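You operate a simulated robot arm through the tools that you are given. There is no shell and no other tool. Be economical: measure what you need, move in short steps, check, and stop when the job is done.

The job below is to be done with a simulated two-armed robot. You get a single attempt, and the scene is never put back.

JOB
Take the tack box on the slat bench and put it away on the second shelf from the bottom of the grey rack. Take the green stick from the 160 mm bay and put it on top of the banded boards on the fourth shelf from the bottom of the grey rack. Push the upper core drawer shut. Put the blue varnish tin on the assembly bench away on the lower shelf of the drying rack. Take the pencil bundle on the assembly bench and put it away on the board under the packing bench. Take the purple pencil box on the assembly bench and put it away on the third shelf from the top of the brown rack. Put the 20 mm rivet box from the assembly bench on the board under the packing bench and the 16 mm rivet box on the second shelf from the bottom of the grey rack. Any order will do. Set down upright: tack box, blue varnish tin, rivet box.

Only the result counts: the job must be done as asked and must still hold three seconds after the hand-in. Knocking over, shifting, dropping, spilling or breaking anything else fails it.

ROBOT AND FRAMES
Two 6-joint arms with fingered hands on one trunk, on a base that drives. Base frame: it is fixed to the floor where the robot stands at the start and does not move with it; the origin is under the middle of the robot, x ahead of it, y to its left, z up. Readings come in mm, degrees, newtons and seconds.
The left shoulder is at the start at [50, 170, 1020], the right one opposite. With the tool pointing down near the work surface each hand reaches from about 520 to 780 mm from the robot's upright axis, wherever it stands, measured 20 degrees to its own side. Places, roughly: banded boards (16x20x15 cm) [0, 1700, 1300]; blue varnish tin [-3250, 250, 1000]; board under the packing bench [-3700, 1600, 300]; green stick [1000, -750, 1000]; lower shelf of the drying rack [-6000, -2600, 400]; pencil bundle [-3000, 250, 1000]; purple pencil box [-2500, 0, 750]; rivet box [-3000, -250, 1000]; second shelf of the grey rack [-400, 1700, 500]; tack box [750, 0, 1000]; third shelf of the brown rack [-6100, -3800, 800]; upper core drawer [900, -1100, 1500]. Payload 3.5 kg a hand.
The TCP of each hand is the grasp point between the finger pads, 26 mm short of the fingertips. In the tool frame z runs along the fingers and y along their closing line. The gripper opens to 132 mm. The gripper's body begins 73 mm behind the TCP. The gripper is a hand of 3 fingers: y runs from the thumb to the fingers, the wrist lies at [0, 0, -234] in the tool frame, and closing takes about 1.5 s.
Orientation is told as [roll, pitch, yaw] about the base's x, y, z axes, in that order, counted from this pose: with the fingers straight down and closing along the base's y, the tool's x points along the base's -x, its y along +y and its z along -z.

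CONTROLS
- The arms move only by the tool drive_tool. It takes "left_deltas", "right_deltas" or both (then of equal length, played together; a hand with none holds still); each is a list of rows, each a list of 7 numbers: the turn, a rotation vector about the tool's x, y, z in degrees, then the shift along the tool's x, y, z in mm, then the opening in per cent of the stroke, from 0 (shut) to 100 (fully open). In form: [[ax, ay, az, x, y, z, gripper], ...]. A call has 1 to 8 rows; each row shifts and turns the commanded pose from where the row before left it, along the tool's axes as they then stand. A row lasts 0.2 s, in which the tool goes at most 50 mm and 8.6 degrees; a call with a longer step from one row to the next is refused whole, and so is a gripper value outside its range. A pose out of reach is approached as far as the arm can. The call stops where the force on the tool passes 40 N (or 10 N more than at its start, if that is more) or the arm is blocked; 0.2 s more then pass. Each finger travels about 108 mm/s and halts on what it meets, pressing with about 33 N; the grip force reading is that of the motor and also rises with nothing between the fingers. The clock runs only during rows and for 0.2 s after the last one: add rows that do not move to give the fingers time. The reply holds the time, the measured pose of the TCP, the force on the tool along the base axes, the opening and the grip force, in the units named above and with some noise, with the torque about the TCP (base axes, N m) and any sound that the robot's microphone picked up.
- Cameras (640 x 400 px; columns grow to the right, rows downward): "scene" is now at [51.2, -19.4, 1612.4]; the picture's right is [-0.11, -0.99, 0.00], its down [-0.59, 0.07, -0.81] and it looks along [0.80, -0.09, -0.59] (base axes); focal length 289 px, centre (320, 200). "left" rides on the left gripper at [-62, 3, -92] in its tool frame; the picture's right is [-0.05, -1.00, 0.00], its down [0.83, -0.04, -0.55] and it looks along [0.55, -0.03, 0.83] (tool axes); focal length 230 px, centre (320, 200). "right" rides on the right gripper at [61, 3, -92] in its tool frame; the picture's right is [-0.05, 1.00, 0.00], its down [-0.83, -0.04, -0.55] and it looks along [-0.55, -0.03, 0.83] (tool axes); focal length 230 px, centre (320, 200).
- grab_frame(camera): a new picture of that camera. It takes no simulated time.
- move_column(by): slides the trunk up (or, below 0, down) by that many mm; the arms and the scene camera ride with it, the base frame stays. It gives what a move gives, with no picture.
- roll_base(legs): drives the robot by 1 to 6 legs, each [ahead, left, turn to the left] in mm, mm and degrees, along the robot's own axes; the way and the turn of a leg run together, so that a leg with both is an arc; at most 1500 mm and 180 degrees a leg. The arms and the cameras ride along, it lands a little off, and it stops where it bumps. It gives what a move gives.
- grasp_type(shape, hand): the hand has 3 fingers and takes this shape, open, in about a second: jaw (thumb against the fingers, like two jaws); tri (thumb and two fingers); tip (a fingertip pinch); poke (one finger out to press); point (the index stretched); flat (the hand flat); cup (the hand cupped); fist (a fist). The gripper value then closes the fingers along that shape, each until it touches; the sizes above hold for jaw. It gives what a move gives, with no picture.
- turn_head(pan, tilt): turns the head with the scene camera to pan (to the left, within 86 degrees either way) and tilt (down, from -29 to 69), counted from straight ahead of the robot. It gives what a move gives.
- pixel_to_xyz(camera, pixels): there is no depth. For up to 12 entries [column, row, z] of the newest picture of that camera ("zoom" is the newest enlarged one), the place [x, y] in the base frame at which the ray of that pixel passes the height z, good to about 2 mm, but the place of the scene camera against the robot may be out by one fixed shift of up to 25 mm in any direction. It takes no simulated time.
- zoom(camera, box): a new picture of the part [left, top, right, bottom] of that camera's present view, enlarged. It takes no simulated time.
- close_job(): hands the job in; it is judged then, once.

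Keep the steps short. Do not move on a guess: measure, check each grasp and each placing, and mend mistakes. In all there are 145 turns and 178 pictures (those below and enlarged ones count). Leave the grippers open and the arms clear of the work at the hand-in unless told otherwise, and finish with a single line.

The tools are called by a JSON object that holds its "method" and its "body". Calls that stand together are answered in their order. drive_tool: Moves the arms, as the interface text tells. Its arguments: {"type":"object","properties":{"left_deltas":{"type":"array"},"right_deltas":{"type":"array"}},"required":[]} The other tools are called the same way: move_column (by) slides the trunk up or down; grasp_type (shape, hand) gives the hand a shape; roll_base (legs) drives the base; turn_head (pan, tilt) turns the head that bears the scene camera; grab_frame (camera) takes a picture; pixel_to_xyz (camera, pixels) gives the place at which the rays of pixels pass given heights; zoom (camera, box) takes an enlarged picture of a part of a camera's view; close_job () hands the job in.

At the start:

```text
t: 0.0
left_tcp_pos: [642.4, 214.7, 1111.2]
left_tool_rot: [0.0, 0.0, 0.0]
left_contact_force: [0.6, -0.5, -0.7]
left_moment: [0.0, 0.0, 0.0]
left_opening: 132.1
left_finger_force: 0.2
left_shape: jaw
right_tcp_pos: [520.6, -373.7, 1157.4]
right_tool_rot: [0.0, 0.0, 0.0]
right_contact_force: [1.3, -0.6, 0.8]
right_moment: [0.0, 0.03, 0.02]
right_opening: 131.9
right_finger_force: 0.1
right_shape: jaw
trunk travel left (down, up): [-635.0, 75.0]
robot x, y, heading: [-1.2, 2.7, -0.1]
head pan, tilt: [-6.4, 36.3]
```

scene: 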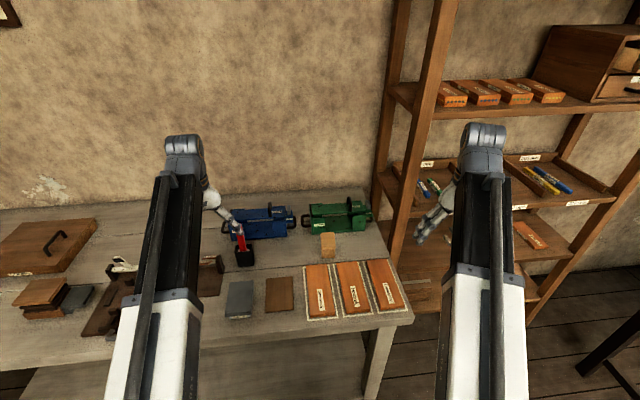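
right: 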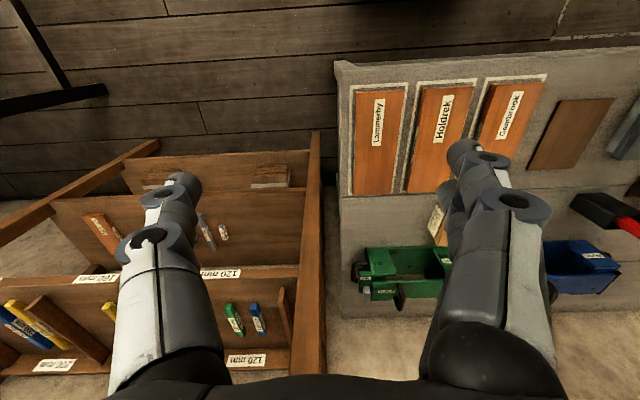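
left: 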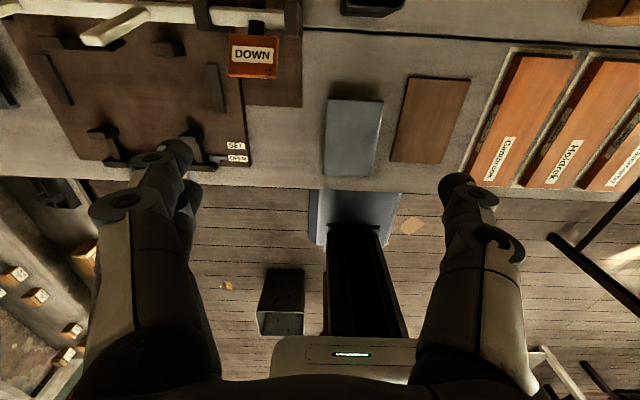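

I see a bench ahead with blue and green boxes and a rack at right. I look closer at both.

{"method": "zoom", "body": {"camera": "scene", "box": [180, 180, 420, 330]}}

{"method": "zoom", "body": {"camera": "scene", "box": [380, 0, 640, 163]}}

{"method": "zoom", "body": {"camera": "scene", "box": [380, 120, 640, 283]}}

```text
2.67 times, centred on (300, 255) of scene
```

zoom: 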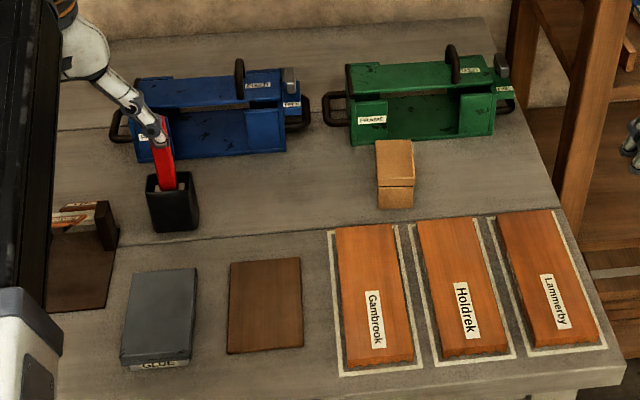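

```text
2.45 times, centred on (510, 82) of scene
```

zoom: 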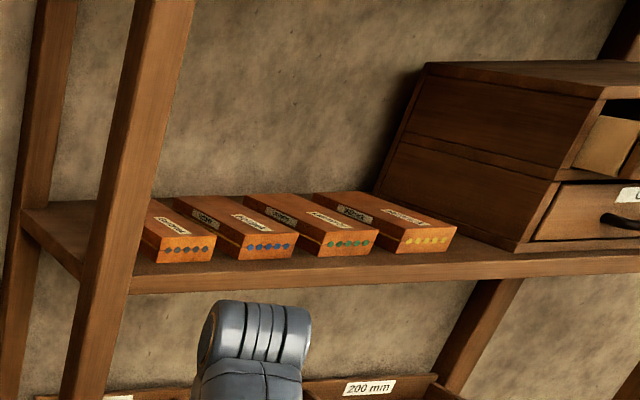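

```text
2.45 times, centred on (510, 202) of scene
```

zoom: 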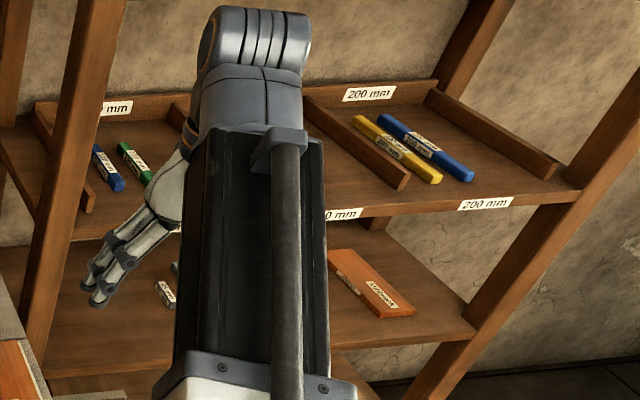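

The small tan box at (328,245) may be the tack box. I measure it and look around to the rack on the right.

{"method": "pixel_to_xyz", "body": {"camera": "scene", "pixels": [[328, 245, 1000], [245, 260, 1000], [250, 225, 1000], [335, 215, 1000], [480, 240, 1000], [430, 187, 1000]]}}

{"method": "turn_head", "body": {"pan": -50, "tilt": 20}}

{"method": "grab_frame", "body": {"camera": "scene"}}

{"method": "zoom", "body": {"camera": "left", "box": [0, 0, 640, 200]}}

{"method": "turn_head", "body": {"pan": 25, "tilt": 40}}

{"method": "grab_frame", "body": {"camera": "scene"}}

{"method": "turn_head", "body": {"pan": 80, "tilt": 30}}

{"method": "grab_frame", "body": {"camera": "scene"}}

```text
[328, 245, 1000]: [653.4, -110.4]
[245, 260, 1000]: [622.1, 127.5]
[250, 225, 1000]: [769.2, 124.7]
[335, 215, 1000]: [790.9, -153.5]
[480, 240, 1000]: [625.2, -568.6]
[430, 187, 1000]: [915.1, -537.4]
```

```text
t: 1.1
left_tcp_pos: [642.5, 215.4, 1111.8]
left_tool_rot: [0.0, 0.0, 0.0]
left_contact_force: [-0.7, 0.1, -0.1]
left_moment: [-0.05, 0.01, -0.02]
left_opening: 131.8
left_finger_force: 0.0
left_shape: jaw
right_tcp_pos: [520.6, -374.0, 1158.2]
right_tool_rot: [0.0, -0.1, 0.0]
right_contact_force: [0.0, -0.5, -0.1]
right_moment: [0.01, 0.0, 0.0]
right_opening: 131.9
right_finger_force: 0.0
right_shape: jaw
trunk travel left (down, up): [-635.0, 75.0]
robot x, y, heading: [-0.2, -1.6, 0.2]
head pan, tilt: [-50.0, 20.0]
```

```text
171 pictures are left
```

scene: 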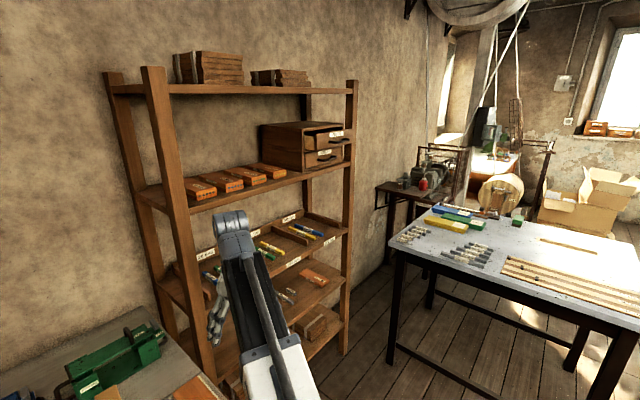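

```text
1.00 times, centred on (320, 100) of left (not enlarged: the box is as wide or as high as the picture)
```

zoom: 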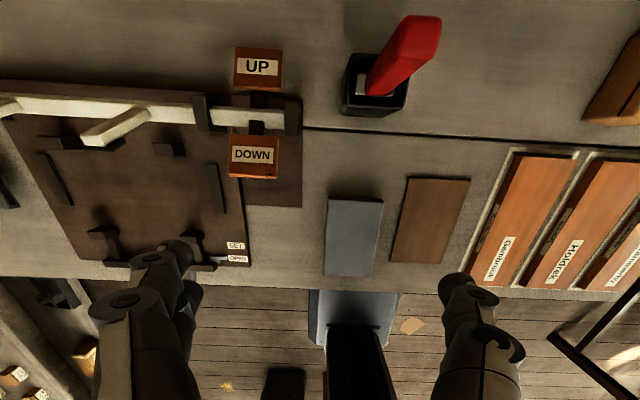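

```text
t: 2.6
left_tcp_pos: [642.8, 215.7, 1111.8]
left_tool_rot: [0.0, 0.0, 0.0]
left_contact_force: [0.2, -0.3, -0.8]
left_moment: [-0.03, -0.02, 0.01]
left_opening: 131.8
left_finger_force: 0.0
left_shape: jaw
right_tcp_pos: [521.1, -375.0, 1158.0]
right_tool_rot: [0.1, -0.1, -0.1]
right_contact_force: [-0.5, 0.4, 0.4]
right_moment: [0.01, 0.01, -0.02]
right_opening: 131.7
right_finger_force: 0.0
right_shape: jaw
trunk travel left (down, up): [-635.0, 75.0]
robot x, y, heading: [-0.0, -1.2, -0.1]
head pan, tilt: [25.0, 40.0]
```

```text
169 pictures are left
```

scene: 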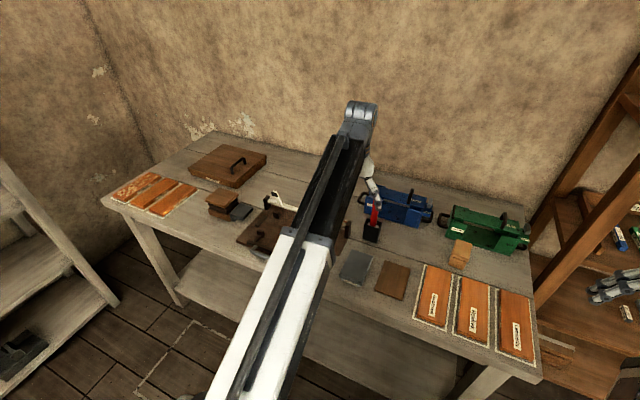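

```text
t: 3.8
left_tcp_pos: [642.1, 216.0, 1112.4]
left_tool_rot: [0.0, -0.1, -0.1]
left_contact_force: [0.1, -0.2, -0.1]
left_moment: [-0.02, 0.0, 0.02]
left_opening: 132.3
left_finger_force: 0.0
left_shape: jaw
right_tcp_pos: [520.2, -374.9, 1157.8]
right_tool_rot: [0.1, -0.2, 0.0]
right_contact_force: [0.0, 0.0, 0.4]
right_moment: [0.01, -0.02, -0.05]
right_opening: 132.2
right_finger_force: 0.1
right_shape: jaw
trunk travel left (down, up): [-635.0, 75.0]
robot x, y, heading: [1.5, 0.9, 0.1]
head pan, tilt: [80.0, 30.0]
```

```text
168 pictures are left
```

scene: 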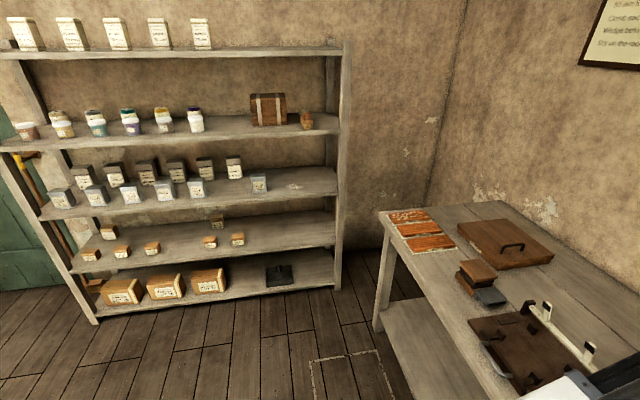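

The grey rack is visible: the second shelf has tan boxes in two rows, the fourth the banded boards. I zoom on them.

{"method": "zoom", "body": {"camera": "scene", "box": [60, 190, 360, 310]}}

{"method": "zoom", "body": {"camera": "scene", "box": [20, 80, 360, 210]}}

{"method": "zoom", "body": {"camera": "scene", "box": [200, 70, 360, 170]}}

{"method": "turn_head", "body": {"pan": -8, "tilt": 48}}

{"method": "zoom", "body": {"camera": "scene", "box": [230, 120, 430, 245]}}

```text
2.13 times, centred on (210, 250) of scene
```

zoom: 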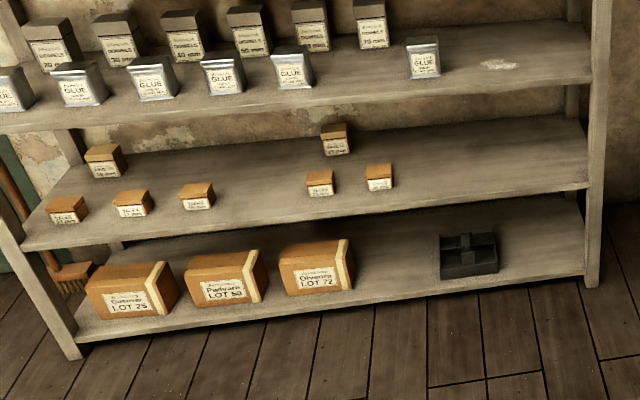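

```text
1.88 times, centred on (190, 145) of scene
```

zoom: 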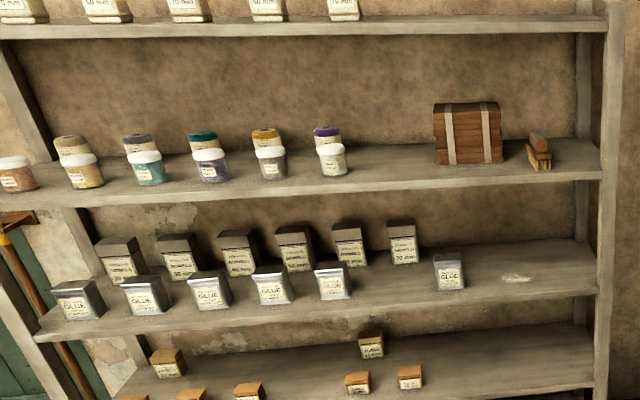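

```text
4.00 times, centred on (280, 120) of scene
```

zoom: 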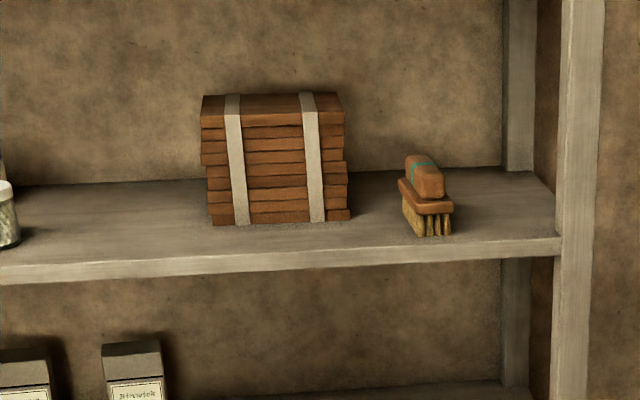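

```text
t: 5.4
left_tcp_pos: [641.4, 216.1, 1112.3]
left_tool_rot: [0.0, -0.1, 0.0]
left_contact_force: [0.3, 0.2, -0.5]
left_moment: [0.03, 0.05, -0.01]
left_opening: 131.8
left_finger_force: 0.0
left_shape: jaw
right_tcp_pos: [520.9, -374.5, 1157.8]
right_tool_rot: [0.1, -0.1, 0.0]
right_contact_force: [-0.5, 0.4, 0.3]
right_moment: [0.02, 0.02, -0.01]
right_opening: 131.9
right_finger_force: 0.1
right_shape: jaw
trunk travel left (down, up): [-635.0, 75.0]
robot x, y, heading: [-0.6, -3.0, -0.1]
head pan, tilt: [-8.0, 48.0]
```

```text
3.20 times, centred on (330, 182) of scene
```

zoom: 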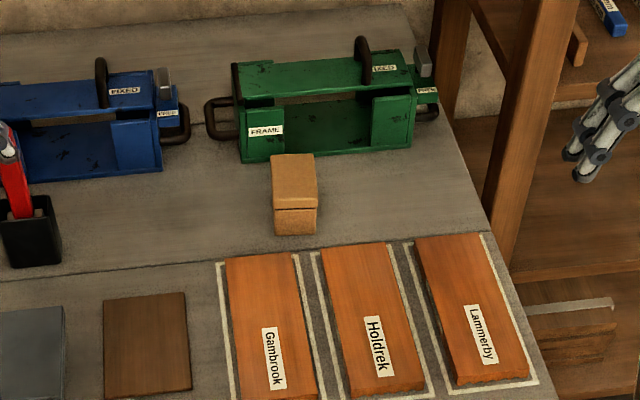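

The tack box is the small tan one near (650,-110). I bring the right hand above it, viewing with its own camera from two heights to triangulate.

{"method": "drive_tool", "body": {"right_deltas": [[0, 0, 0, -15, 44, 0, 100], [0, 0, 0, -15, 44, 0, 100], [0, 0, 0, -15, 44, 0, 100], [0, 0, 0, -15, 44, 0, 100], [0, 0, 0, -15, 44, 0, 100], [0, 0, 0, -15, 44, 0, 100]]}}

{"method": "grab_frame", "body": {"camera": "right"}}

```text
t: 6.8
left_tcp_pos: [642.7, 215.8, 1111.4]
left_tool_rot: [0.1, 0.0, 0.0]
left_contact_force: [-1.0, 0.0, 0.5]
left_moment: [0.01, -0.01, 0.01]
left_opening: 131.8
left_finger_force: 0.0
left_shape: jaw
right_tcp_pos: [613.6, -109.4, 1157.6]
right_tool_rot: [0.0, -0.1, -0.1]
right_contact_force: [0.1, -0.2, -0.4]
right_moment: [-0.01, 0.01, 0.01]
right_opening: 131.7
right_finger_force: 0.0
right_shape: jaw
trunk travel left (down, up): [-635.0, 75.0]
robot x, y, heading: [-0.3, -4.2, -0.1]
head pan, tilt: [-8.0, 48.0]
```

```text
163 pictures are left
```

right: 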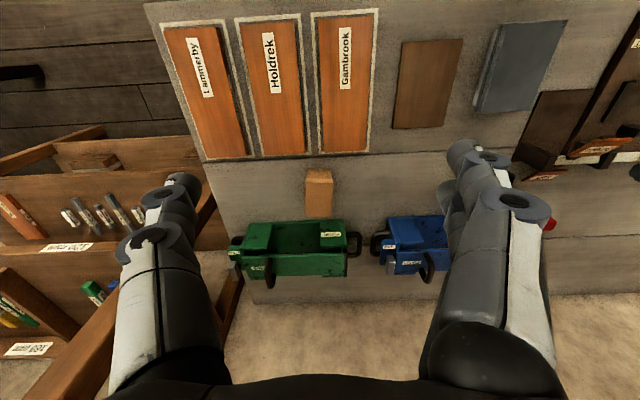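

{"method": "pixel_to_xyz", "body": {"camera": "right", "pixels": [[306, 217, 960], [306, 217, 920], [333, 217, 960], [333, 217, 920], [306, 169, 960], [306, 169, 920], [306, 169, 880], [332, 169, 960], [332, 169, 920], [332, 169, 880], [319, 183, 960], [319, 183, 920]]}}

{"method": "drive_tool", "body": {"right_deltas": [[0, 0, 0, 0, 0, 40, 100], [0, 0, 0, 0, 0, 40, 100]]}}

{"method": "zoom", "body": {"camera": "right", "box": [220, 120, 420, 245]}}

```text
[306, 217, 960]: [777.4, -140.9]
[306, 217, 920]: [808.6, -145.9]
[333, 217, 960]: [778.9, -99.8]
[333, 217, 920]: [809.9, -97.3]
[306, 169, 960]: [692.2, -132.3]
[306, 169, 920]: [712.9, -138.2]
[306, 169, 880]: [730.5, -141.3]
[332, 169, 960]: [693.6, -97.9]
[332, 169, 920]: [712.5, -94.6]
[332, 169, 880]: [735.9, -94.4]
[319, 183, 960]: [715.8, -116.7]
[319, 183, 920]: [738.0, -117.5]
```

```text
t: 7.4
left_tcp_pos: [642.3, 216.2, 1111.6]
left_tool_rot: [0.1, 0.0, 0.0]
left_contact_force: [-0.1, -0.2, -0.7]
left_moment: [-0.01, -0.01, -0.02]
left_opening: 131.8
left_finger_force: 0.1
left_shape: jaw
right_tcp_pos: [612.4, -108.7, 1076.8]
right_tool_rot: [0.1, 0.0, 0.0]
right_contact_force: [0.3, 0.4, 0.4]
right_moment: [0.05, 0.03, -0.02]
right_opening: 131.9
right_finger_force: 0.0
right_shape: jaw
trunk travel left (down, up): [-635.0, 75.0]
robot x, y, heading: [4.9, -1.1, -0.2]
head pan, tilt: [-8.0, 48.0]
```

```text
3.20 times, centred on (320, 182) of right
```

zoom: 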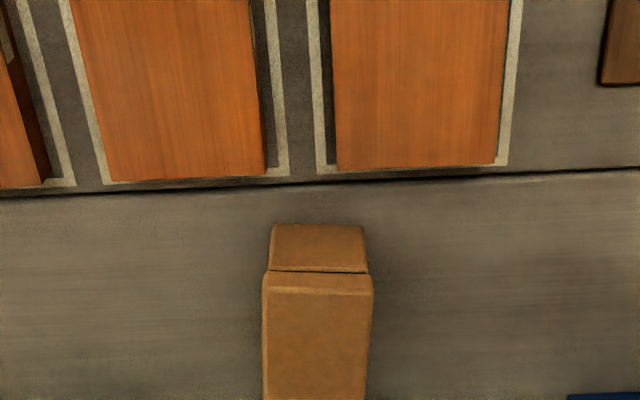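

{"method": "grab_frame", "body": {"camera": "right"}}

{"method": "pixel_to_xyz", "body": {"camera": "right", "pixels": [[304, 190, 960], [334, 190, 960], [304, 190, 920], [334, 190, 920], [304, 190, 880], [334, 190, 880], [302, 210, 960], [336, 210, 960], [302, 210, 920], [336, 210, 920]]}}

```text
161 pictures are left
```

right: 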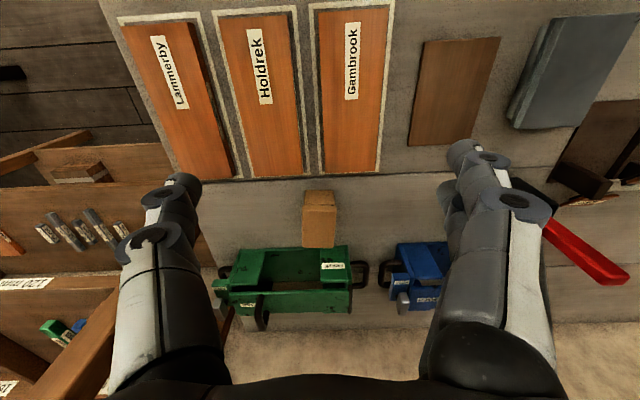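

```text
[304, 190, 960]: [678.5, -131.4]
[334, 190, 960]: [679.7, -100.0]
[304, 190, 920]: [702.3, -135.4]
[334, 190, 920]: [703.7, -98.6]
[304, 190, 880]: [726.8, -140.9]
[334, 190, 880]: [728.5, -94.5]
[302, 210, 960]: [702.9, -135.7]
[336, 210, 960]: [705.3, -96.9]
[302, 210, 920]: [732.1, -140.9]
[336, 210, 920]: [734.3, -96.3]
```

{"method": "drive_tool", "body": {"right_deltas": [[0, 0, 0, 0, 0, 40, 100], [0, 0, 0, 0, 0, 30, 100]]}}

{"method": "zoom", "body": {"camera": "right", "box": [220, 160, 420, 285]}}

{"method": "pixel_to_xyz", "body": {"camera": "right", "pixels": [[320, 220, 920], [320, 220, 880], [320, 220, 840]]}}

```text
t: 8.0
left_tcp_pos: [643.8, 215.6, 1111.4]
left_tool_rot: [0.0, 0.0, 0.0]
left_contact_force: [-0.3, 0.4, -0.1]
left_moment: [-0.01, -0.04, 0.01]
left_opening: 131.9
left_finger_force: 0.1
left_shape: jaw
right_tcp_pos: [612.2, -108.6, 1007.1]
right_tool_rot: [-0.1, -0.2, 0.0]
right_contact_force: [0.2, 0.5, -0.6]
right_moment: [0.02, 0.01, -0.03]
right_opening: 131.7
right_finger_force: 0.0
right_shape: jaw
trunk travel left (down, up): [-635.0, 75.0]
robot x, y, heading: [3.1, -1.1, -0.0]
head pan, tilt: [-8.0, 48.0]
```

```text
3.20 times, centred on (320, 222) of right
```

zoom: 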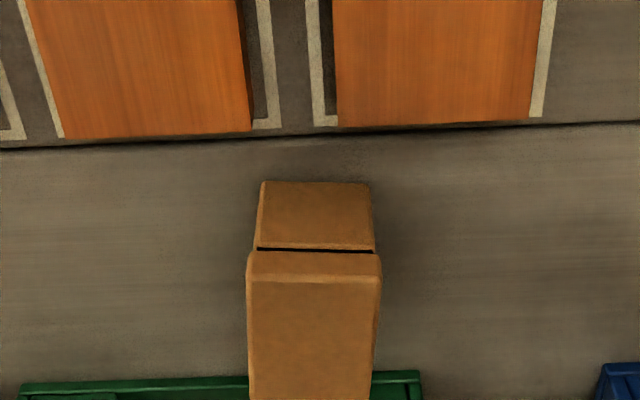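

```text
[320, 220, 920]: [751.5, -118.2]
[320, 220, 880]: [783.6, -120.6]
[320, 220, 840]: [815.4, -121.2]
```

{"method": "pixel_to_xyz", "body": {"camera": "zoom", "pixels": [[315, 182, 900], [315, 182, 880], [315, 182, 860], [315, 182, 840], [260, 182, 880], [371, 182, 880], [248, 260, 920], [382, 260, 920], [315, 268, 930], [315, 268, 910], [390, 372, 900]]}}

```text
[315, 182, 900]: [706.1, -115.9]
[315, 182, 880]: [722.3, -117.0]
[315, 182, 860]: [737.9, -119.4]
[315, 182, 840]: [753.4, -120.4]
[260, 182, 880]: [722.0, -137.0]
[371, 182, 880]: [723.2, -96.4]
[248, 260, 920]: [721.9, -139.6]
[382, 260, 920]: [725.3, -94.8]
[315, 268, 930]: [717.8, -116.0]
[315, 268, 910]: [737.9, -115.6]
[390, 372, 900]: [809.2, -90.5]
```

The three views agree: box about x 743–815, y −140…−95, z 853–908. It is slightly far, so I drive 50 mm ahead and move over it.

{"method": "roll_base", "body": {"legs": [[50, 0, 0]]}}

{"method": "drive_tool", "body": {"right_deltas": [[0, 0, 0, -40, -3, 0, 100], [0, 0, 0, -40, -3, 0, 100], [0, 0, 0, -30, -2, 30, 100]]}}

{"method": "grab_frame", "body": {"camera": "right"}}

```text
t: 9.0
left_tcp_pos: [694.1, 215.5, 1109.9]
left_tool_rot: [0.1, 0.0, -0.1]
left_contact_force: [0.4, 0.1, -0.5]
left_moment: [0.03, 0.04, -0.02]
left_opening: 131.9
left_finger_force: 0.1
left_shape: jaw
right_tcp_pos: [664.4, -108.9, 1007.2]
right_tool_rot: [0.0, 0.0, 0.1]
right_contact_force: [-0.3, -0.2, 0.1]
right_moment: [-0.03, 0.05, 0.01]
right_opening: 131.9
right_finger_force: 0.1
right_shape: jaw
trunk travel left (down, up): [-635.0, 75.0]
robot x, y, heading: [52.6, 2.9, 0.0]
head pan, tilt: [-8.0, 48.0]
```

```text
t: 9.8
left_tcp_pos: [693.2, 214.8, 1111.3]
left_tool_rot: [-0.1, 0.0, -0.1]
left_contact_force: [-0.2, -0.2, 0.3]
left_moment: [-0.01, -0.01, -0.01]
left_opening: 131.9
left_finger_force: 0.0
left_shape: jaw
right_tcp_pos: [774.1, -117.3, 976.3]
right_tool_rot: [0.0, -0.1, 0.1]
right_contact_force: [-0.8, -0.3, 0.6]
right_moment: [0.01, 0.0, -0.01]
right_opening: 131.8
right_finger_force: 0.0
right_shape: jaw
trunk travel left (down, up): [-635.0, 75.0]
robot x, y, heading: [47.9, -0.4, 0.1]
head pan, tilt: [-8.0, 48.0]
```

```text
159 pictures are left
```

right: 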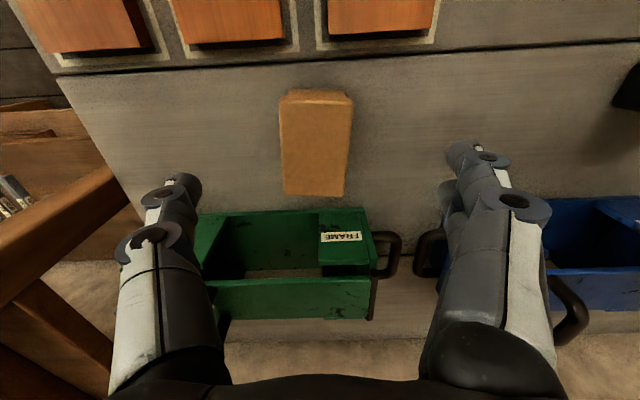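

{"method": "pixel_to_xyz", "body": {"camera": "right", "pixels": [[375, 235, 900], [370, 210, 900], [400, 235, 900], [415, 235, 900], [280, 96, 908], [352, 100, 908], [283, 194, 908], [345, 197, 908]]}}

```text
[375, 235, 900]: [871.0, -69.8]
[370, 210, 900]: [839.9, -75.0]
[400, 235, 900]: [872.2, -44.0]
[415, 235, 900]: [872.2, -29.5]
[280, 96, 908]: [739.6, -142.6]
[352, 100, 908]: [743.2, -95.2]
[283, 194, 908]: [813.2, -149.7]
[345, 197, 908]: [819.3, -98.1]
```

Box centred, obstacles clear. Descend 89 mm and close.

{"method": "drive_tool", "body": {"right_deltas": [[0, 0, 0, -2, -4, 35, 100], [0, 0, 0, 0, 0, 35, 100], [0, 0, 0, 0, 0, 19, 100], [0, 0, 0, 0, 0, 0, 50], [0, 0, 0, 0, 0, 0, 0], [0, 0, 0, 0, 0, 0, 0], [0, 0, 0, 0, 0, 0, 0]]}}

{"method": "drive_tool", "body": {"right_deltas": [[0, 0, 0, 0, 0, 0, 0], [0, 0, 0, 0, 0, -30, 0], [0, 0, 0, 0, 0, -40, 0], [0, 0, 0, 0, 0, -40, 0]]}}

{"method": "grab_frame", "body": {"camera": "right"}}

```text
t: 11.4
left_tcp_pos: [693.7, 215.8, 1112.1]
left_tool_rot: [0.0, -0.1, 0.0]
left_contact_force: [-0.4, 0.0, 0.3]
left_moment: [0.01, -0.02, 0.03]
left_opening: 131.7
left_finger_force: 0.0
left_shape: jaw
right_tcp_pos: [777.0, -120.9, 887.4]
right_tool_rot: [0.2, 0.0, 0.0]
right_contact_force: [0.1, 0.3, -0.1]
right_moment: [-0.04, 0.0, 0.0]
right_opening: 43.6
right_finger_force: 32.9
right_shape: jaw
trunk travel left (down, up): [-635.0, 75.0]
robot x, y, heading: [51.7, 0.8, 0.2]
head pan, tilt: [-8.0, 48.0]
```

```text
t: 12.4
left_tcp_pos: [693.5, 215.4, 1111.5]
left_tool_rot: [0.0, 0.0, 0.0]
left_contact_force: [-0.7, -0.7, -0.2]
left_moment: [0.01, -0.01, -0.01]
left_opening: 131.9
left_finger_force: 0.1
left_shape: jaw
right_tcp_pos: [776.3, -122.5, 997.9]
right_tool_rot: [0.0, -0.1, 0.0]
right_contact_force: [-0.6, 0.0, -2.3]
right_moment: [-0.02, 0.01, -0.01]
right_opening: 43.3
right_finger_force: 32.9
right_shape: jaw
trunk travel left (down, up): [-635.0, 75.0]
robot x, y, heading: [51.7, -0.4, 0.3]
head pan, tilt: [-8.0, 48.0]
```

```text
158 pictures are left
```

right: 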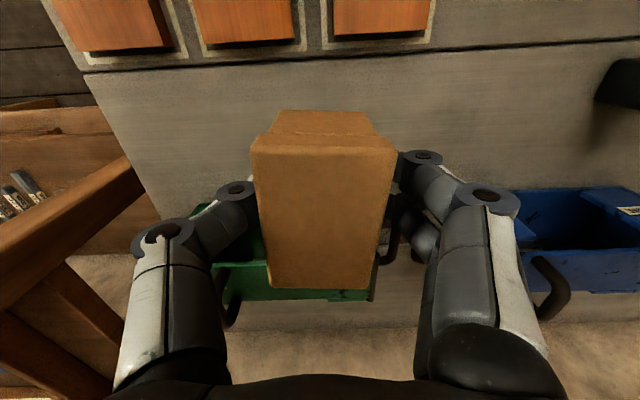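

Tack box held (opening 43, −2.3 N). I back off and drive sideways to the rack on the right, then look.

{"method": "roll_base", "body": {"legs": [[-300, 0, 0], [0, -820, 0]]}}

{"method": "turn_head", "body": {"pan": 0, "tilt": 25}}

{"method": "grab_frame", "body": {"camera": "scene"}}

```text
t: 18.5
left_tcp_pos: [387.4, -616.8, 1111.6]
left_tool_rot: [0.0, 0.0, 0.0]
left_contact_force: [0.5, -0.2, 0.5]
left_moment: [0.01, -0.01, 0.01]
left_opening: 131.9
left_finger_force: 0.1
left_shape: jaw
right_tcp_pos: [469.3, -955.8, 997.8]
right_tool_rot: [-0.1, -0.1, 0.1]
right_contact_force: [-0.2, -0.4, -3.2]
right_moment: [-0.01, 0.02, 0.0]
right_opening: 43.5
right_finger_force: 32.7
right_shape: jaw
trunk travel left (down, up): [-635.0, 75.0]
robot x, y, heading: [-254.5, -834.1, 0.0]
head pan, tilt: [-8.0, 48.0]
```

```text
t: 19.3
left_tcp_pos: [386.7, -617.1, 1111.5]
left_tool_rot: [0.0, 0.0, 0.0]
left_contact_force: [-0.1, -0.6, -0.5]
left_moment: [0.01, 0.01, 0.05]
left_opening: 131.8
left_finger_force: 0.0
left_shape: jaw
right_tcp_pos: [468.6, -955.1, 997.5]
right_tool_rot: [0.0, -0.2, 0.1]
right_contact_force: [-0.3, 0.9, -3.0]
right_moment: [0.02, 0.04, -0.02]
right_opening: 43.4
right_finger_force: 33.3
right_shape: jaw
trunk travel left (down, up): [-635.0, 75.0]
robot x, y, heading: [-256.6, -832.9, 0.3]
head pan, tilt: [0.0, 25.0]
```

```text
157 pictures are left
```

scene: 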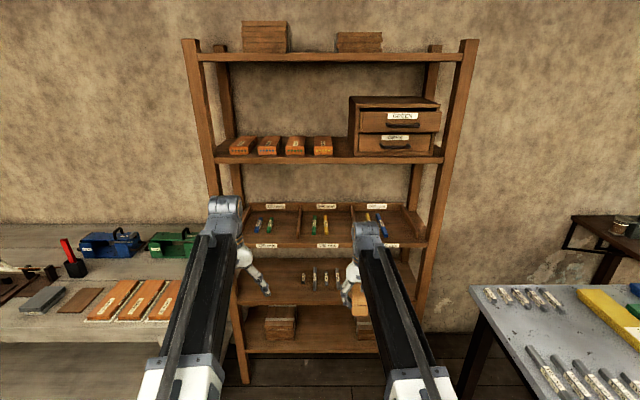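

{"method": "zoom", "body": {"camera": "scene", "box": [225, 185, 445, 265]}}

{"method": "zoom", "body": {"camera": "scene", "box": [340, 85, 460, 165]}}

```text
2.91 times, centred on (335, 225) of scene
```

zoom: 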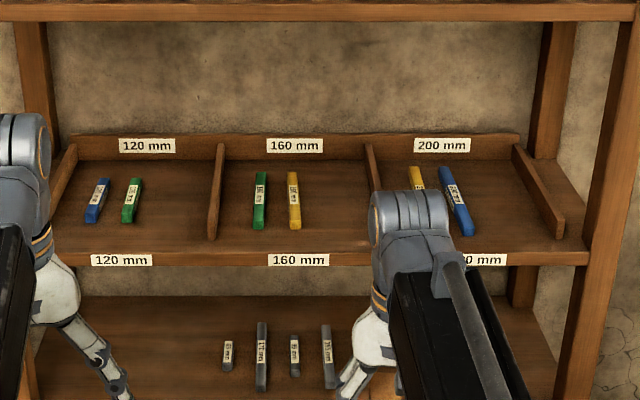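

```text
5.00 times, centred on (400, 125) of scene
```

zoom: 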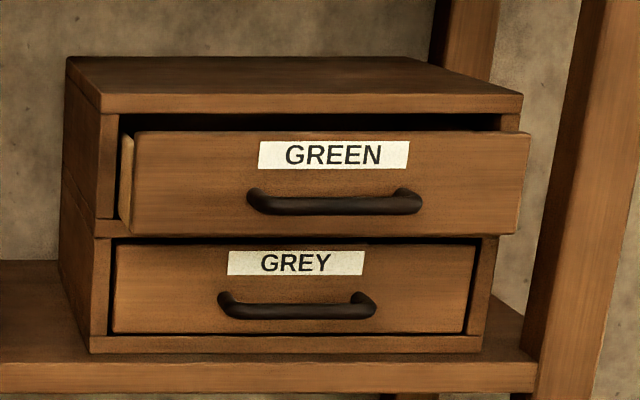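

Drawer "GREEN" (upper) stands open; the green stick in the 160 mm bay is at scene (314,225). I measure roughly.

{"method": "pixel_to_xyz", "body": {"camera": "scene", "pixels": [[314, 224, 1000], [314, 215, 1000], [313, 234, 1000], [326, 225, 1000], [323, 245, 1000], [240, 246, 1000], [400, 125, 1450], [400, 125, 1500], [470, 290, 900], [490, 390, 900], [330, 157, 1350], [330, 157, 1300]]}}

{"method": "drive_tool", "body": {"right_deltas": [[0, 0, 0, 40, 0, -20, 0], [0, 0, 0, 40, 0, -20, 0], [0, 0, 0, 40, 0, -20, 0], [0, 0, 0, 40, 0, -20, 0], [0, 0, 0, 40, 0, -20, 0], [0, 0, 0, 20, 0, -20, 0]], "left_deltas": [[0, -8, 0, 0, 0, 0, 100], [0, -8, 0, 0, 0, 0, 100], [0, -8, 0, 0, 0, 0, 100], [0, -8, 0, 0, 0, 0, 100], [0, -8, 0, 0, 0, 0, 100], [0, -8, 0, 0, 0, 0, 100]]}}

```text
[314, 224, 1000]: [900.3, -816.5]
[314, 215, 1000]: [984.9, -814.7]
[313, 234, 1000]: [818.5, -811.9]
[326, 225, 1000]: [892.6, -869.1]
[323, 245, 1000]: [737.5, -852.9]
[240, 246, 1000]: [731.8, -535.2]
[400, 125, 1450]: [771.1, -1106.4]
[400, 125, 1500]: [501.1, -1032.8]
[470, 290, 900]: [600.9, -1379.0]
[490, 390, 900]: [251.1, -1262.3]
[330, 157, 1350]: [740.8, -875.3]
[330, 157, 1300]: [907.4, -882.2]
```

```text
t: 20.7
left_tcp_pos: [388.1, -617.7, 1111.2]
left_tool_rot: [0.0, -48.1, 0.0]
left_contact_force: [-0.1, 0.6, 1.1]
left_moment: [-0.02, 0.02, 0.02]
left_opening: 131.9
left_finger_force: 0.1
left_shape: jaw
right_tcp_pos: [245.9, -955.8, 1116.0]
right_tool_rot: [-0.1, -0.1, 0.0]
right_contact_force: [-0.8, 1.3, -2.4]
right_moment: [0.02, -0.02, -0.02]
right_opening: 43.3
right_finger_force: 33.2
right_shape: jaw
trunk travel left (down, up): [-635.0, 75.0]
robot x, y, heading: [-251.6, -832.3, 0.0]
head pan, tilt: [0.0, 25.0]
```

{"method": "drive_tool", "body": {"left_deltas": [[0, 0, 0, 0, -40, 0, 60], [0, 0, 0, 0, -40, 0, 60], [0, 0, 0, 0, -40, 0, 60], [0, 0, 0, 0, -40, 0, 60], [0, 0, 0, 0, -36, 0, 60]]}}

{"method": "roll_base", "body": {"legs": [[300, 0, 0]]}}

{"method": "grab_frame", "body": {"camera": "left"}}

{"method": "grab_frame", "body": {"camera": "scene"}}

```text
t: 21.9
left_tcp_pos: [388.0, -812.3, 1111.7]
left_tool_rot: [0.0, -48.1, 0.0]
left_contact_force: [-0.5, 0.0, 0.2]
left_moment: [-0.01, 0.02, 0.0]
left_opening: 79.8
left_finger_force: 0.1
left_shape: jaw
right_tcp_pos: [247.3, -956.3, 1115.7]
right_tool_rot: [0.0, -0.2, -0.2]
right_contact_force: [0.1, 0.1, -2.6]
right_moment: [0.02, 0.0, 0.01]
right_opening: 43.3
right_finger_force: 32.7
right_shape: jaw
trunk travel left (down, up): [-635.0, 75.0]
robot x, y, heading: [-255.8, -835.5, -0.0]
head pan, tilt: [0.0, 25.0]
```

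```text
t: 24.0
left_tcp_pos: [687.0, -810.3, 1110.5]
left_tool_rot: [0.0, -48.0, 0.0]
left_contact_force: [-0.3, 0.2, 0.7]
left_moment: [0.0, 0.0, 0.01]
left_opening: 79.9
left_finger_force: 0.1
left_shape: jaw
right_tcp_pos: [545.5, -956.3, 1115.8]
right_tool_rot: [0.0, 0.1, -0.1]
right_contact_force: [-0.5, 0.7, -2.9]
right_moment: [0.0, 0.03, 0.03]
right_opening: 43.6
right_finger_force: 33.2
right_shape: jaw
trunk travel left (down, up): [-635.0, 75.0]
robot x, y, heading: [46.6, -835.1, 0.1]
head pan, tilt: [0.0, 25.0]
```

```text
154 pictures are left
```

left: 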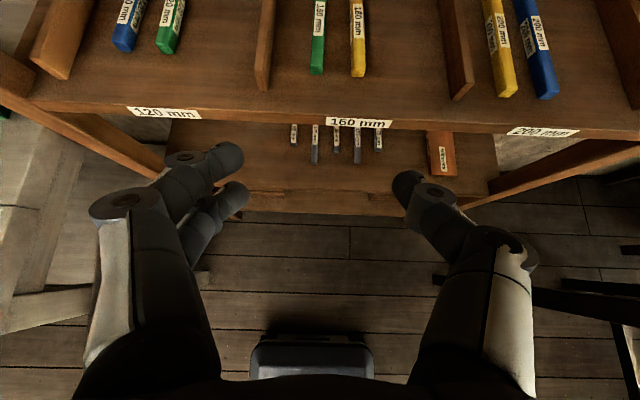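

```text
153 pictures are left
```

scene: 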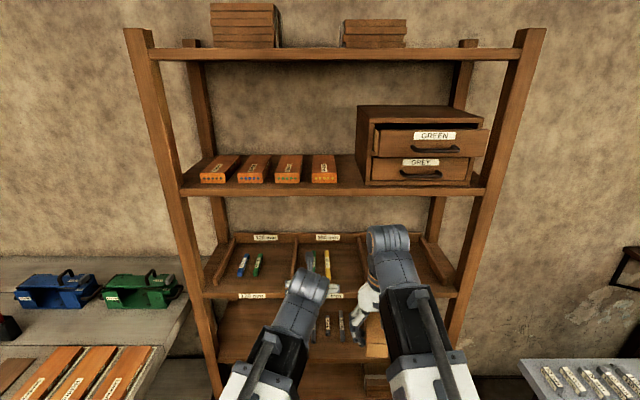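

{"method": "pixel_to_xyz", "body": {"camera": "left", "pixels": [[316, 73, 1000], [316, 73, 950], [316, 73, 900], [320, 118, 1000], [320, 118, 950], [320, 118, 900], [265, 85, 1000]]}}

{"method": "drive_tool", "body": {"left_deltas": [[0, 0, 0, -30, 0, -27, 60], [0, 0, 0, -30, 0, -27, 60]]}}

{"method": "grab_frame", "body": {"camera": "left"}}

```text
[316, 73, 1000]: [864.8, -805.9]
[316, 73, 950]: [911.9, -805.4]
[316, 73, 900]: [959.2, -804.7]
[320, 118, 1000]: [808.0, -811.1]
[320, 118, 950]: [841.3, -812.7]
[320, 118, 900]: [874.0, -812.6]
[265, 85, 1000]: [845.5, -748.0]
```

```text
t: 24.6
left_tcp_pos: [684.4, -811.0, 1190.9]
left_tool_rot: [0.0, -48.0, 0.0]
left_contact_force: [-0.2, -0.9, 1.0]
left_moment: [0.02, 0.03, 0.02]
left_opening: 79.7
left_finger_force: 0.0
left_shape: jaw
right_tcp_pos: [546.1, -955.8, 1115.9]
right_tool_rot: [-0.1, -0.2, 0.0]
right_contact_force: [-0.7, 1.1, -2.7]
right_moment: [-0.01, 0.02, -0.01]
right_opening: 43.7
right_finger_force: 32.9
right_shape: jaw
trunk travel left (down, up): [-635.0, 75.0]
robot x, y, heading: [39.6, -832.5, -0.0]
head pan, tilt: [0.0, 25.0]
```

```text
152 pictures are left
```

left: 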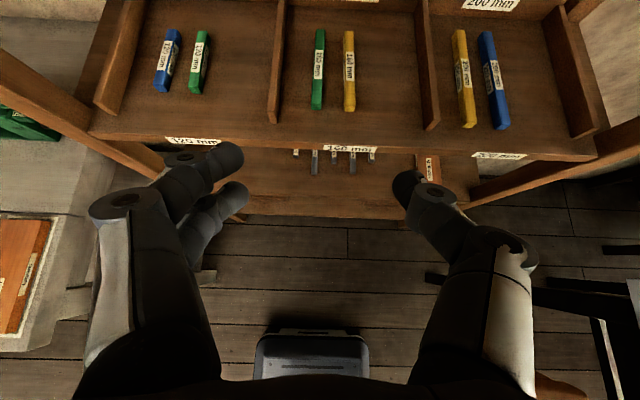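

{"method": "pixel_to_xyz", "body": {"camera": "left", "pixels": [[316, 109, 1020], [316, 109, 980], [316, 109, 940], [320, 30, 1000], [320, 30, 960], [344, 70, 980], [355, 70, 980], [314, 70, 980], [324, 70, 980], [275, 70, 980], [428, 90, 980], [350, 145, 960]]}}

```text
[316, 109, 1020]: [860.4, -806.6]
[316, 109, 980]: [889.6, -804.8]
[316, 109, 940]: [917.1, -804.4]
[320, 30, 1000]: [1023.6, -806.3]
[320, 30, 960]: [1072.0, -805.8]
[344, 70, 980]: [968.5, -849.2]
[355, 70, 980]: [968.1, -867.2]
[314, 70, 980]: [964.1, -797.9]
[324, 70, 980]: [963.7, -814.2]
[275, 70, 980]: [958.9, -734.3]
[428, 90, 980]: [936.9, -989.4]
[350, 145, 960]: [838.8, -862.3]
```

Stick: y≈−806, x≈910–1070, shelf z≈945. I drive 80 ahead and bring the left hand, opening 40 mm, just above the stick.

{"method": "roll_base", "body": {"legs": [[80, 0, 0]]}}

{"method": "drive_tool", "body": {"left_deltas": [[0, 0, 0, -6.8, 1, 46, 60], [0, 0, 0, -6.8, 1, 46, 45], [0, 0, 0, -6.8, 1, 46, 30], [0, 0, 0, -6.8, 1, 46, 30], [0, 0, 0, -6.8, 1, 46, 30]]}}

{"method": "grab_frame", "body": {"camera": "left"}}

```text
t: 25.6
left_tcp_pos: [768.3, -810.2, 1189.8]
left_tool_rot: [-0.1, -47.9, -0.1]
left_contact_force: [-0.2, -0.1, 0.4]
left_moment: [-0.02, 0.01, 0.02]
left_opening: 79.7
left_finger_force: 0.1
left_shape: jaw
right_tcp_pos: [627.4, -955.9, 1115.0]
right_tool_rot: [0.0, 0.1, 0.1]
right_contact_force: [0.3, -0.4, -2.9]
right_moment: [0.0, 0.04, 0.0]
right_opening: 43.7
right_finger_force: 33.2
right_shape: jaw
trunk travel left (down, up): [-635.0, 75.0]
robot x, y, heading: [129.5, -830.9, 0.0]
head pan, tilt: [0.0, 25.0]
```

```text
t: 26.8
left_tcp_pos: [962.6, -803.8, 1061.0]
left_tool_rot: [0.0, -47.9, 0.0]
left_contact_force: [0.4, -0.3, -0.5]
left_moment: [-0.03, 0.01, -0.01]
left_opening: 40.1
left_finger_force: 0.1
left_shape: jaw
right_tcp_pos: [627.6, -955.3, 1114.6]
right_tool_rot: [0.1, 0.0, -0.1]
right_contact_force: [0.0, -0.6, -3.5]
right_moment: [0.0, 0.04, -0.01]
right_opening: 43.3
right_finger_force: 32.7
right_shape: jaw
trunk travel left (down, up): [-635.0, 75.0]
robot x, y, heading: [124.6, -833.2, -0.1]
head pan, tilt: [0.0, 25.0]
```

```text
151 pictures are left
```

left: 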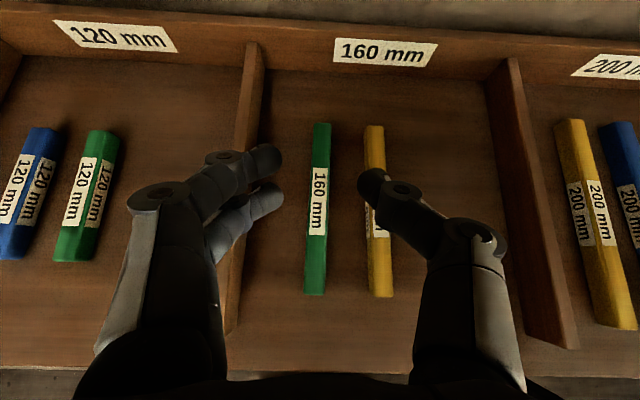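

{"method": "pixel_to_xyz", "body": {"camera": "left", "pixels": [[314, 294, 960], [314, 294, 940], [314, 294, 920], [321, 124, 960], [321, 124, 940], [306, 270, 950], [326, 270, 950], [366, 270, 950], [394, 270, 950], [318, 200, 950], [381, 200, 950], [320, 210, 950]]}}

```text
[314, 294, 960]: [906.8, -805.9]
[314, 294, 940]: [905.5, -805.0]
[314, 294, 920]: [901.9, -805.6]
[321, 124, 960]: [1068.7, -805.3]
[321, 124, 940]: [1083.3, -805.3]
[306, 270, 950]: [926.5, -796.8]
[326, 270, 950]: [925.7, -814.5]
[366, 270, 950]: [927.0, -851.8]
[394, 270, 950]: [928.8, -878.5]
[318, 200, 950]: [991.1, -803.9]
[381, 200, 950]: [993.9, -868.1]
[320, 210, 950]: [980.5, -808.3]
```

Stick centre ≈(985,−805.5), shelf ≈956. Lower to z≈985 and look.

{"method": "drive_tool", "body": {"left_deltas": [[0, 0, 0, 14, -1, 22, 30], [0, 0, 0, 14, 0, 22, 30], [0, 0, 0, 13, 0, 22, 30]]}}

{"method": "grab_frame", "body": {"camera": "left"}}

```text
t: 27.6
left_tcp_pos: [984.6, -802.6, 986.8]
left_tool_rot: [-0.1, -47.9, 0.0]
left_contact_force: [-0.9, -0.2, -0.4]
left_moment: [-0.05, 0.03, 0.01]
left_opening: 39.9
left_finger_force: 0.1
left_shape: jaw
right_tcp_pos: [626.3, -955.6, 1117.3]
right_tool_rot: [0.0, 0.1, 0.0]
right_contact_force: [0.1, -0.3, -3.0]
right_moment: [-0.01, 0.04, 0.0]
right_opening: 43.7
right_finger_force: 33.2
right_shape: jaw
trunk travel left (down, up): [-635.0, 75.0]
robot x, y, heading: [124.7, -833.4, 0.0]
head pan, tilt: [0.0, 25.0]
```

```text
150 pictures are left
```

left: 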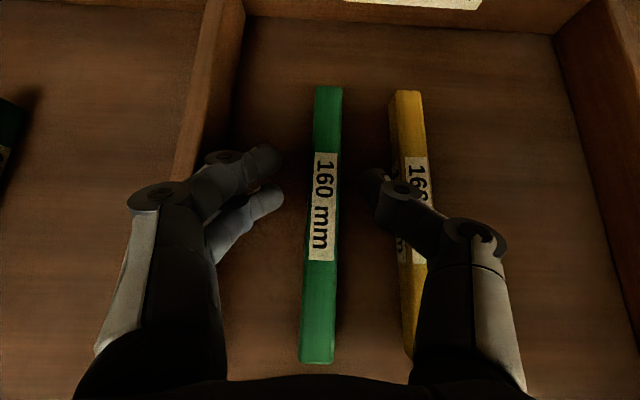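

{"method": "drive_tool", "body": {"left_deltas": [[0, 0, 0, 3, -2, 2.7, 30], [0, 0, 0, 0, 0, 0, 15], [0, 0, 0, 0, 0, 0, 0], [0, 0, 0, 0, 0, 0, 0], [0, 0, 0, 0, 0, 0, 0]]}}

{"method": "grab_frame", "body": {"camera": "left"}}

```text
t: 28.8
left_tcp_pos: [983.2, -806.4, 983.4]
left_tool_rot: [-0.1, -48.1, 0.0]
left_contact_force: [1.6, -0.5, 2.1]
left_moment: [-0.01, -0.05, -0.05]
left_opening: 4.6
left_finger_force: 32.7
left_shape: jaw
right_tcp_pos: [626.3, -956.3, 1116.4]
right_tool_rot: [0.1, -0.1, 0.1]
right_contact_force: [0.4, 0.0, -2.3]
right_moment: [0.01, 0.01, 0.01]
right_opening: 43.5
right_finger_force: 33.4
right_shape: jaw
trunk travel left (down, up): [-635.0, 75.0]
robot x, y, heading: [123.1, -833.8, 0.1]
head pan, tilt: [0.0, 25.0]
```

```text
149 pictures are left
```

left: 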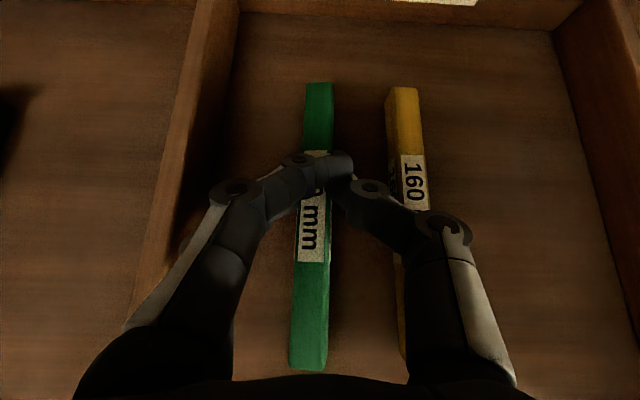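

Fingers closed above the stick (4.6 mm). I reopen, go 12 mm lower and look.

{"method": "drive_tool", "body": {"left_deltas": [[0, 0, 0, 0, 2, 0, 15], [0, 0, 0, 0, 0, 0, 28], [0, 0, 0, 0, 0, 0, 28], [0, 0, 0, 4.5, 0, 4, 28], [0, 0, 0, 4.5, 0, 4, 28]]}}

{"method": "grab_frame", "body": {"camera": "left"}}

```text
t: 30.0
left_tcp_pos: [984.5, -804.0, 978.5]
left_tool_rot: [0.1, -48.8, -0.2]
left_contact_force: [8.0, 3.3, 31.7]
left_moment: [0.87, -0.49, -0.19]
left_opening: 38.0
left_finger_force: 0.1
left_shape: jaw
right_tcp_pos: [625.6, -955.7, 1117.8]
right_tool_rot: [-0.1, -0.2, -0.1]
right_contact_force: [0.2, 0.9, -2.7]
right_moment: [0.04, 0.02, 0.0]
right_opening: 43.4
right_finger_force: 33.4
right_shape: jaw
trunk travel left (down, up): [-635.0, 75.0]
robot x, y, heading: [124.0, -830.2, 0.1]
head pan, tilt: [0.0, 25.0]
```

```text
148 pictures are left
```

left: 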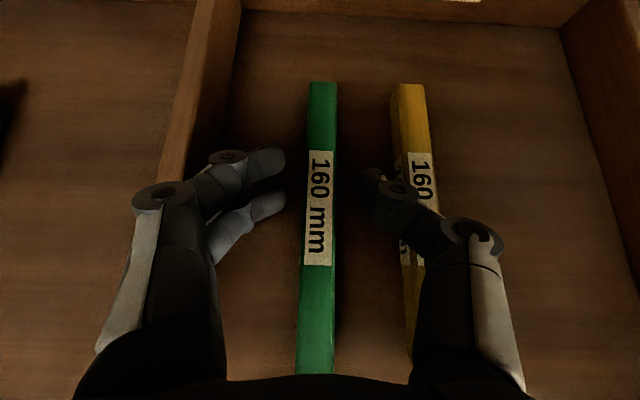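

The lower finger touched the shelf (32 N). A steeper pitch levels the fingers; I lift 20, pitch to −25°, and check.

{"method": "drive_tool", "body": {"left_deltas": [[0, 0, 0, -15, 0, -13, 28], [0, 7.7, 0, 0, 0, 0, 28], [0, 7.7, 0, 0, 0, 0, 28], [0, 7.7, 0, 0, 0, 0, 28]]}}

{"method": "grab_frame", "body": {"camera": "left"}}

{"method": "grab_frame", "body": {"camera": "scene"}}

```text
t: 31.0
left_tcp_pos: [953.6, -799.7, 989.9]
left_tool_rot: [0.0, -24.9, 0.0]
left_contact_force: [0.1, 0.5, -0.2]
left_moment: [-0.01, -0.03, 0.0]
left_opening: 36.8
left_finger_force: 0.0
left_shape: jaw
left hand out of reach, approached as far as the arm can: row 4
right_tcp_pos: [626.2, -955.3, 1115.5]
right_tool_rot: [-0.1, -0.1, 0.0]
right_contact_force: [-0.4, -0.1, -2.6]
right_moment: [0.03, -0.01, -0.02]
right_opening: 43.5
right_finger_force: 32.8
right_shape: jaw
trunk travel left (down, up): [-635.0, 75.0]
robot x, y, heading: [126.8, -830.3, 0.1]
head pan, tilt: [0.0, 25.0]
```

```text
147 pictures are left
```

left: 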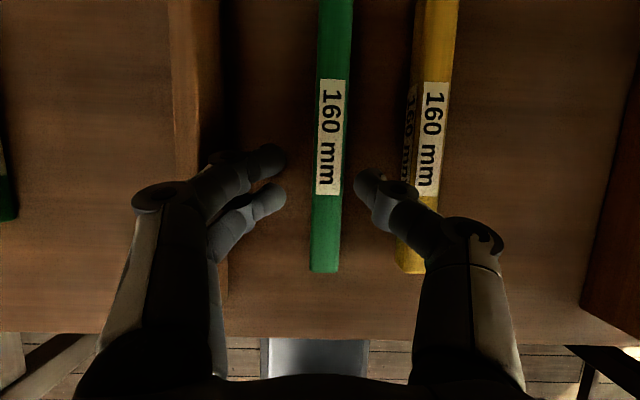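

```text
146 pictures are left
```

scene: 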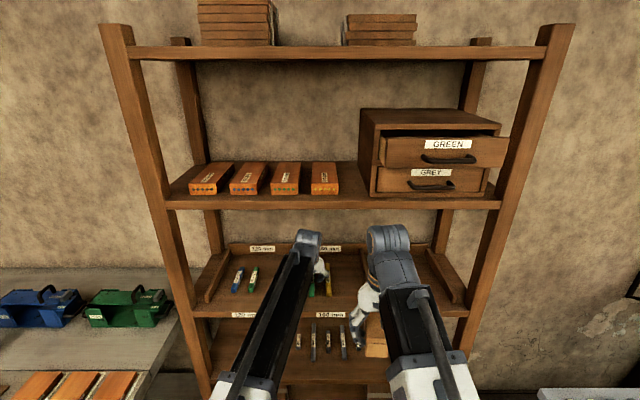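

Out of reach by 30 mm; drive 60 mm ahead.

{"method": "roll_base", "body": {"legs": [[50, 0, 0]]}}

{"method": "drive_tool", "body": {"left_deltas": [[0, 0, 0, 0, 0, 0, 28]]}}

{"method": "grab_frame", "body": {"camera": "left"}}

```text
t: 32.0
left_tcp_pos: [1004.4, -798.1, 989.1]
left_tool_rot: [0.1, -25.0, 0.0]
left_contact_force: [-0.3, 0.5, -0.4]
left_moment: [0.01, -0.02, -0.01]
left_opening: 37.0
left_finger_force: 0.0
left_shape: jaw
right_tcp_pos: [677.4, -956.2, 1114.5]
right_tool_rot: [0.0, 0.0, 0.1]
right_contact_force: [-0.7, -0.4, -2.3]
right_moment: [-0.03, 0.06, 0.01]
right_opening: 43.2
right_finger_force: 33.5
right_shape: jaw
trunk travel left (down, up): [-635.0, 75.0]
robot x, y, heading: [176.8, -833.3, 0.1]
head pan, tilt: [0.0, 25.0]
```

```text
t: 32.4
left_tcp_pos: [1004.8, -800.0, 989.8]
left_tool_rot: [-0.1, -25.0, 0.0]
left_contact_force: [-0.9, -0.8, 1.0]
left_moment: [0.03, 0.02, -0.01]
left_opening: 36.6
left_finger_force: 0.0
left_shape: jaw
right_tcp_pos: [677.0, -955.7, 1115.7]
right_tool_rot: [-0.1, 0.0, 0.0]
right_contact_force: [-0.1, -0.9, -2.6]
right_moment: [-0.01, 0.0, 0.02]
right_opening: 43.6
right_finger_force: 33.4
right_shape: jaw
trunk travel left (down, up): [-635.0, 75.0]
robot x, y, heading: [176.0, -837.1, -0.0]
head pan, tilt: [0.0, 25.0]
```

```text
145 pictures are left
```

left: 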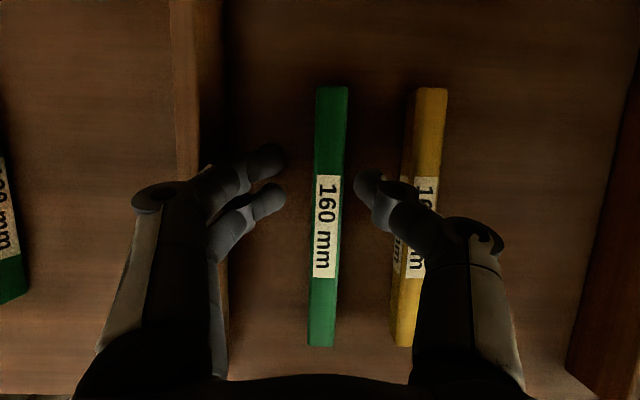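

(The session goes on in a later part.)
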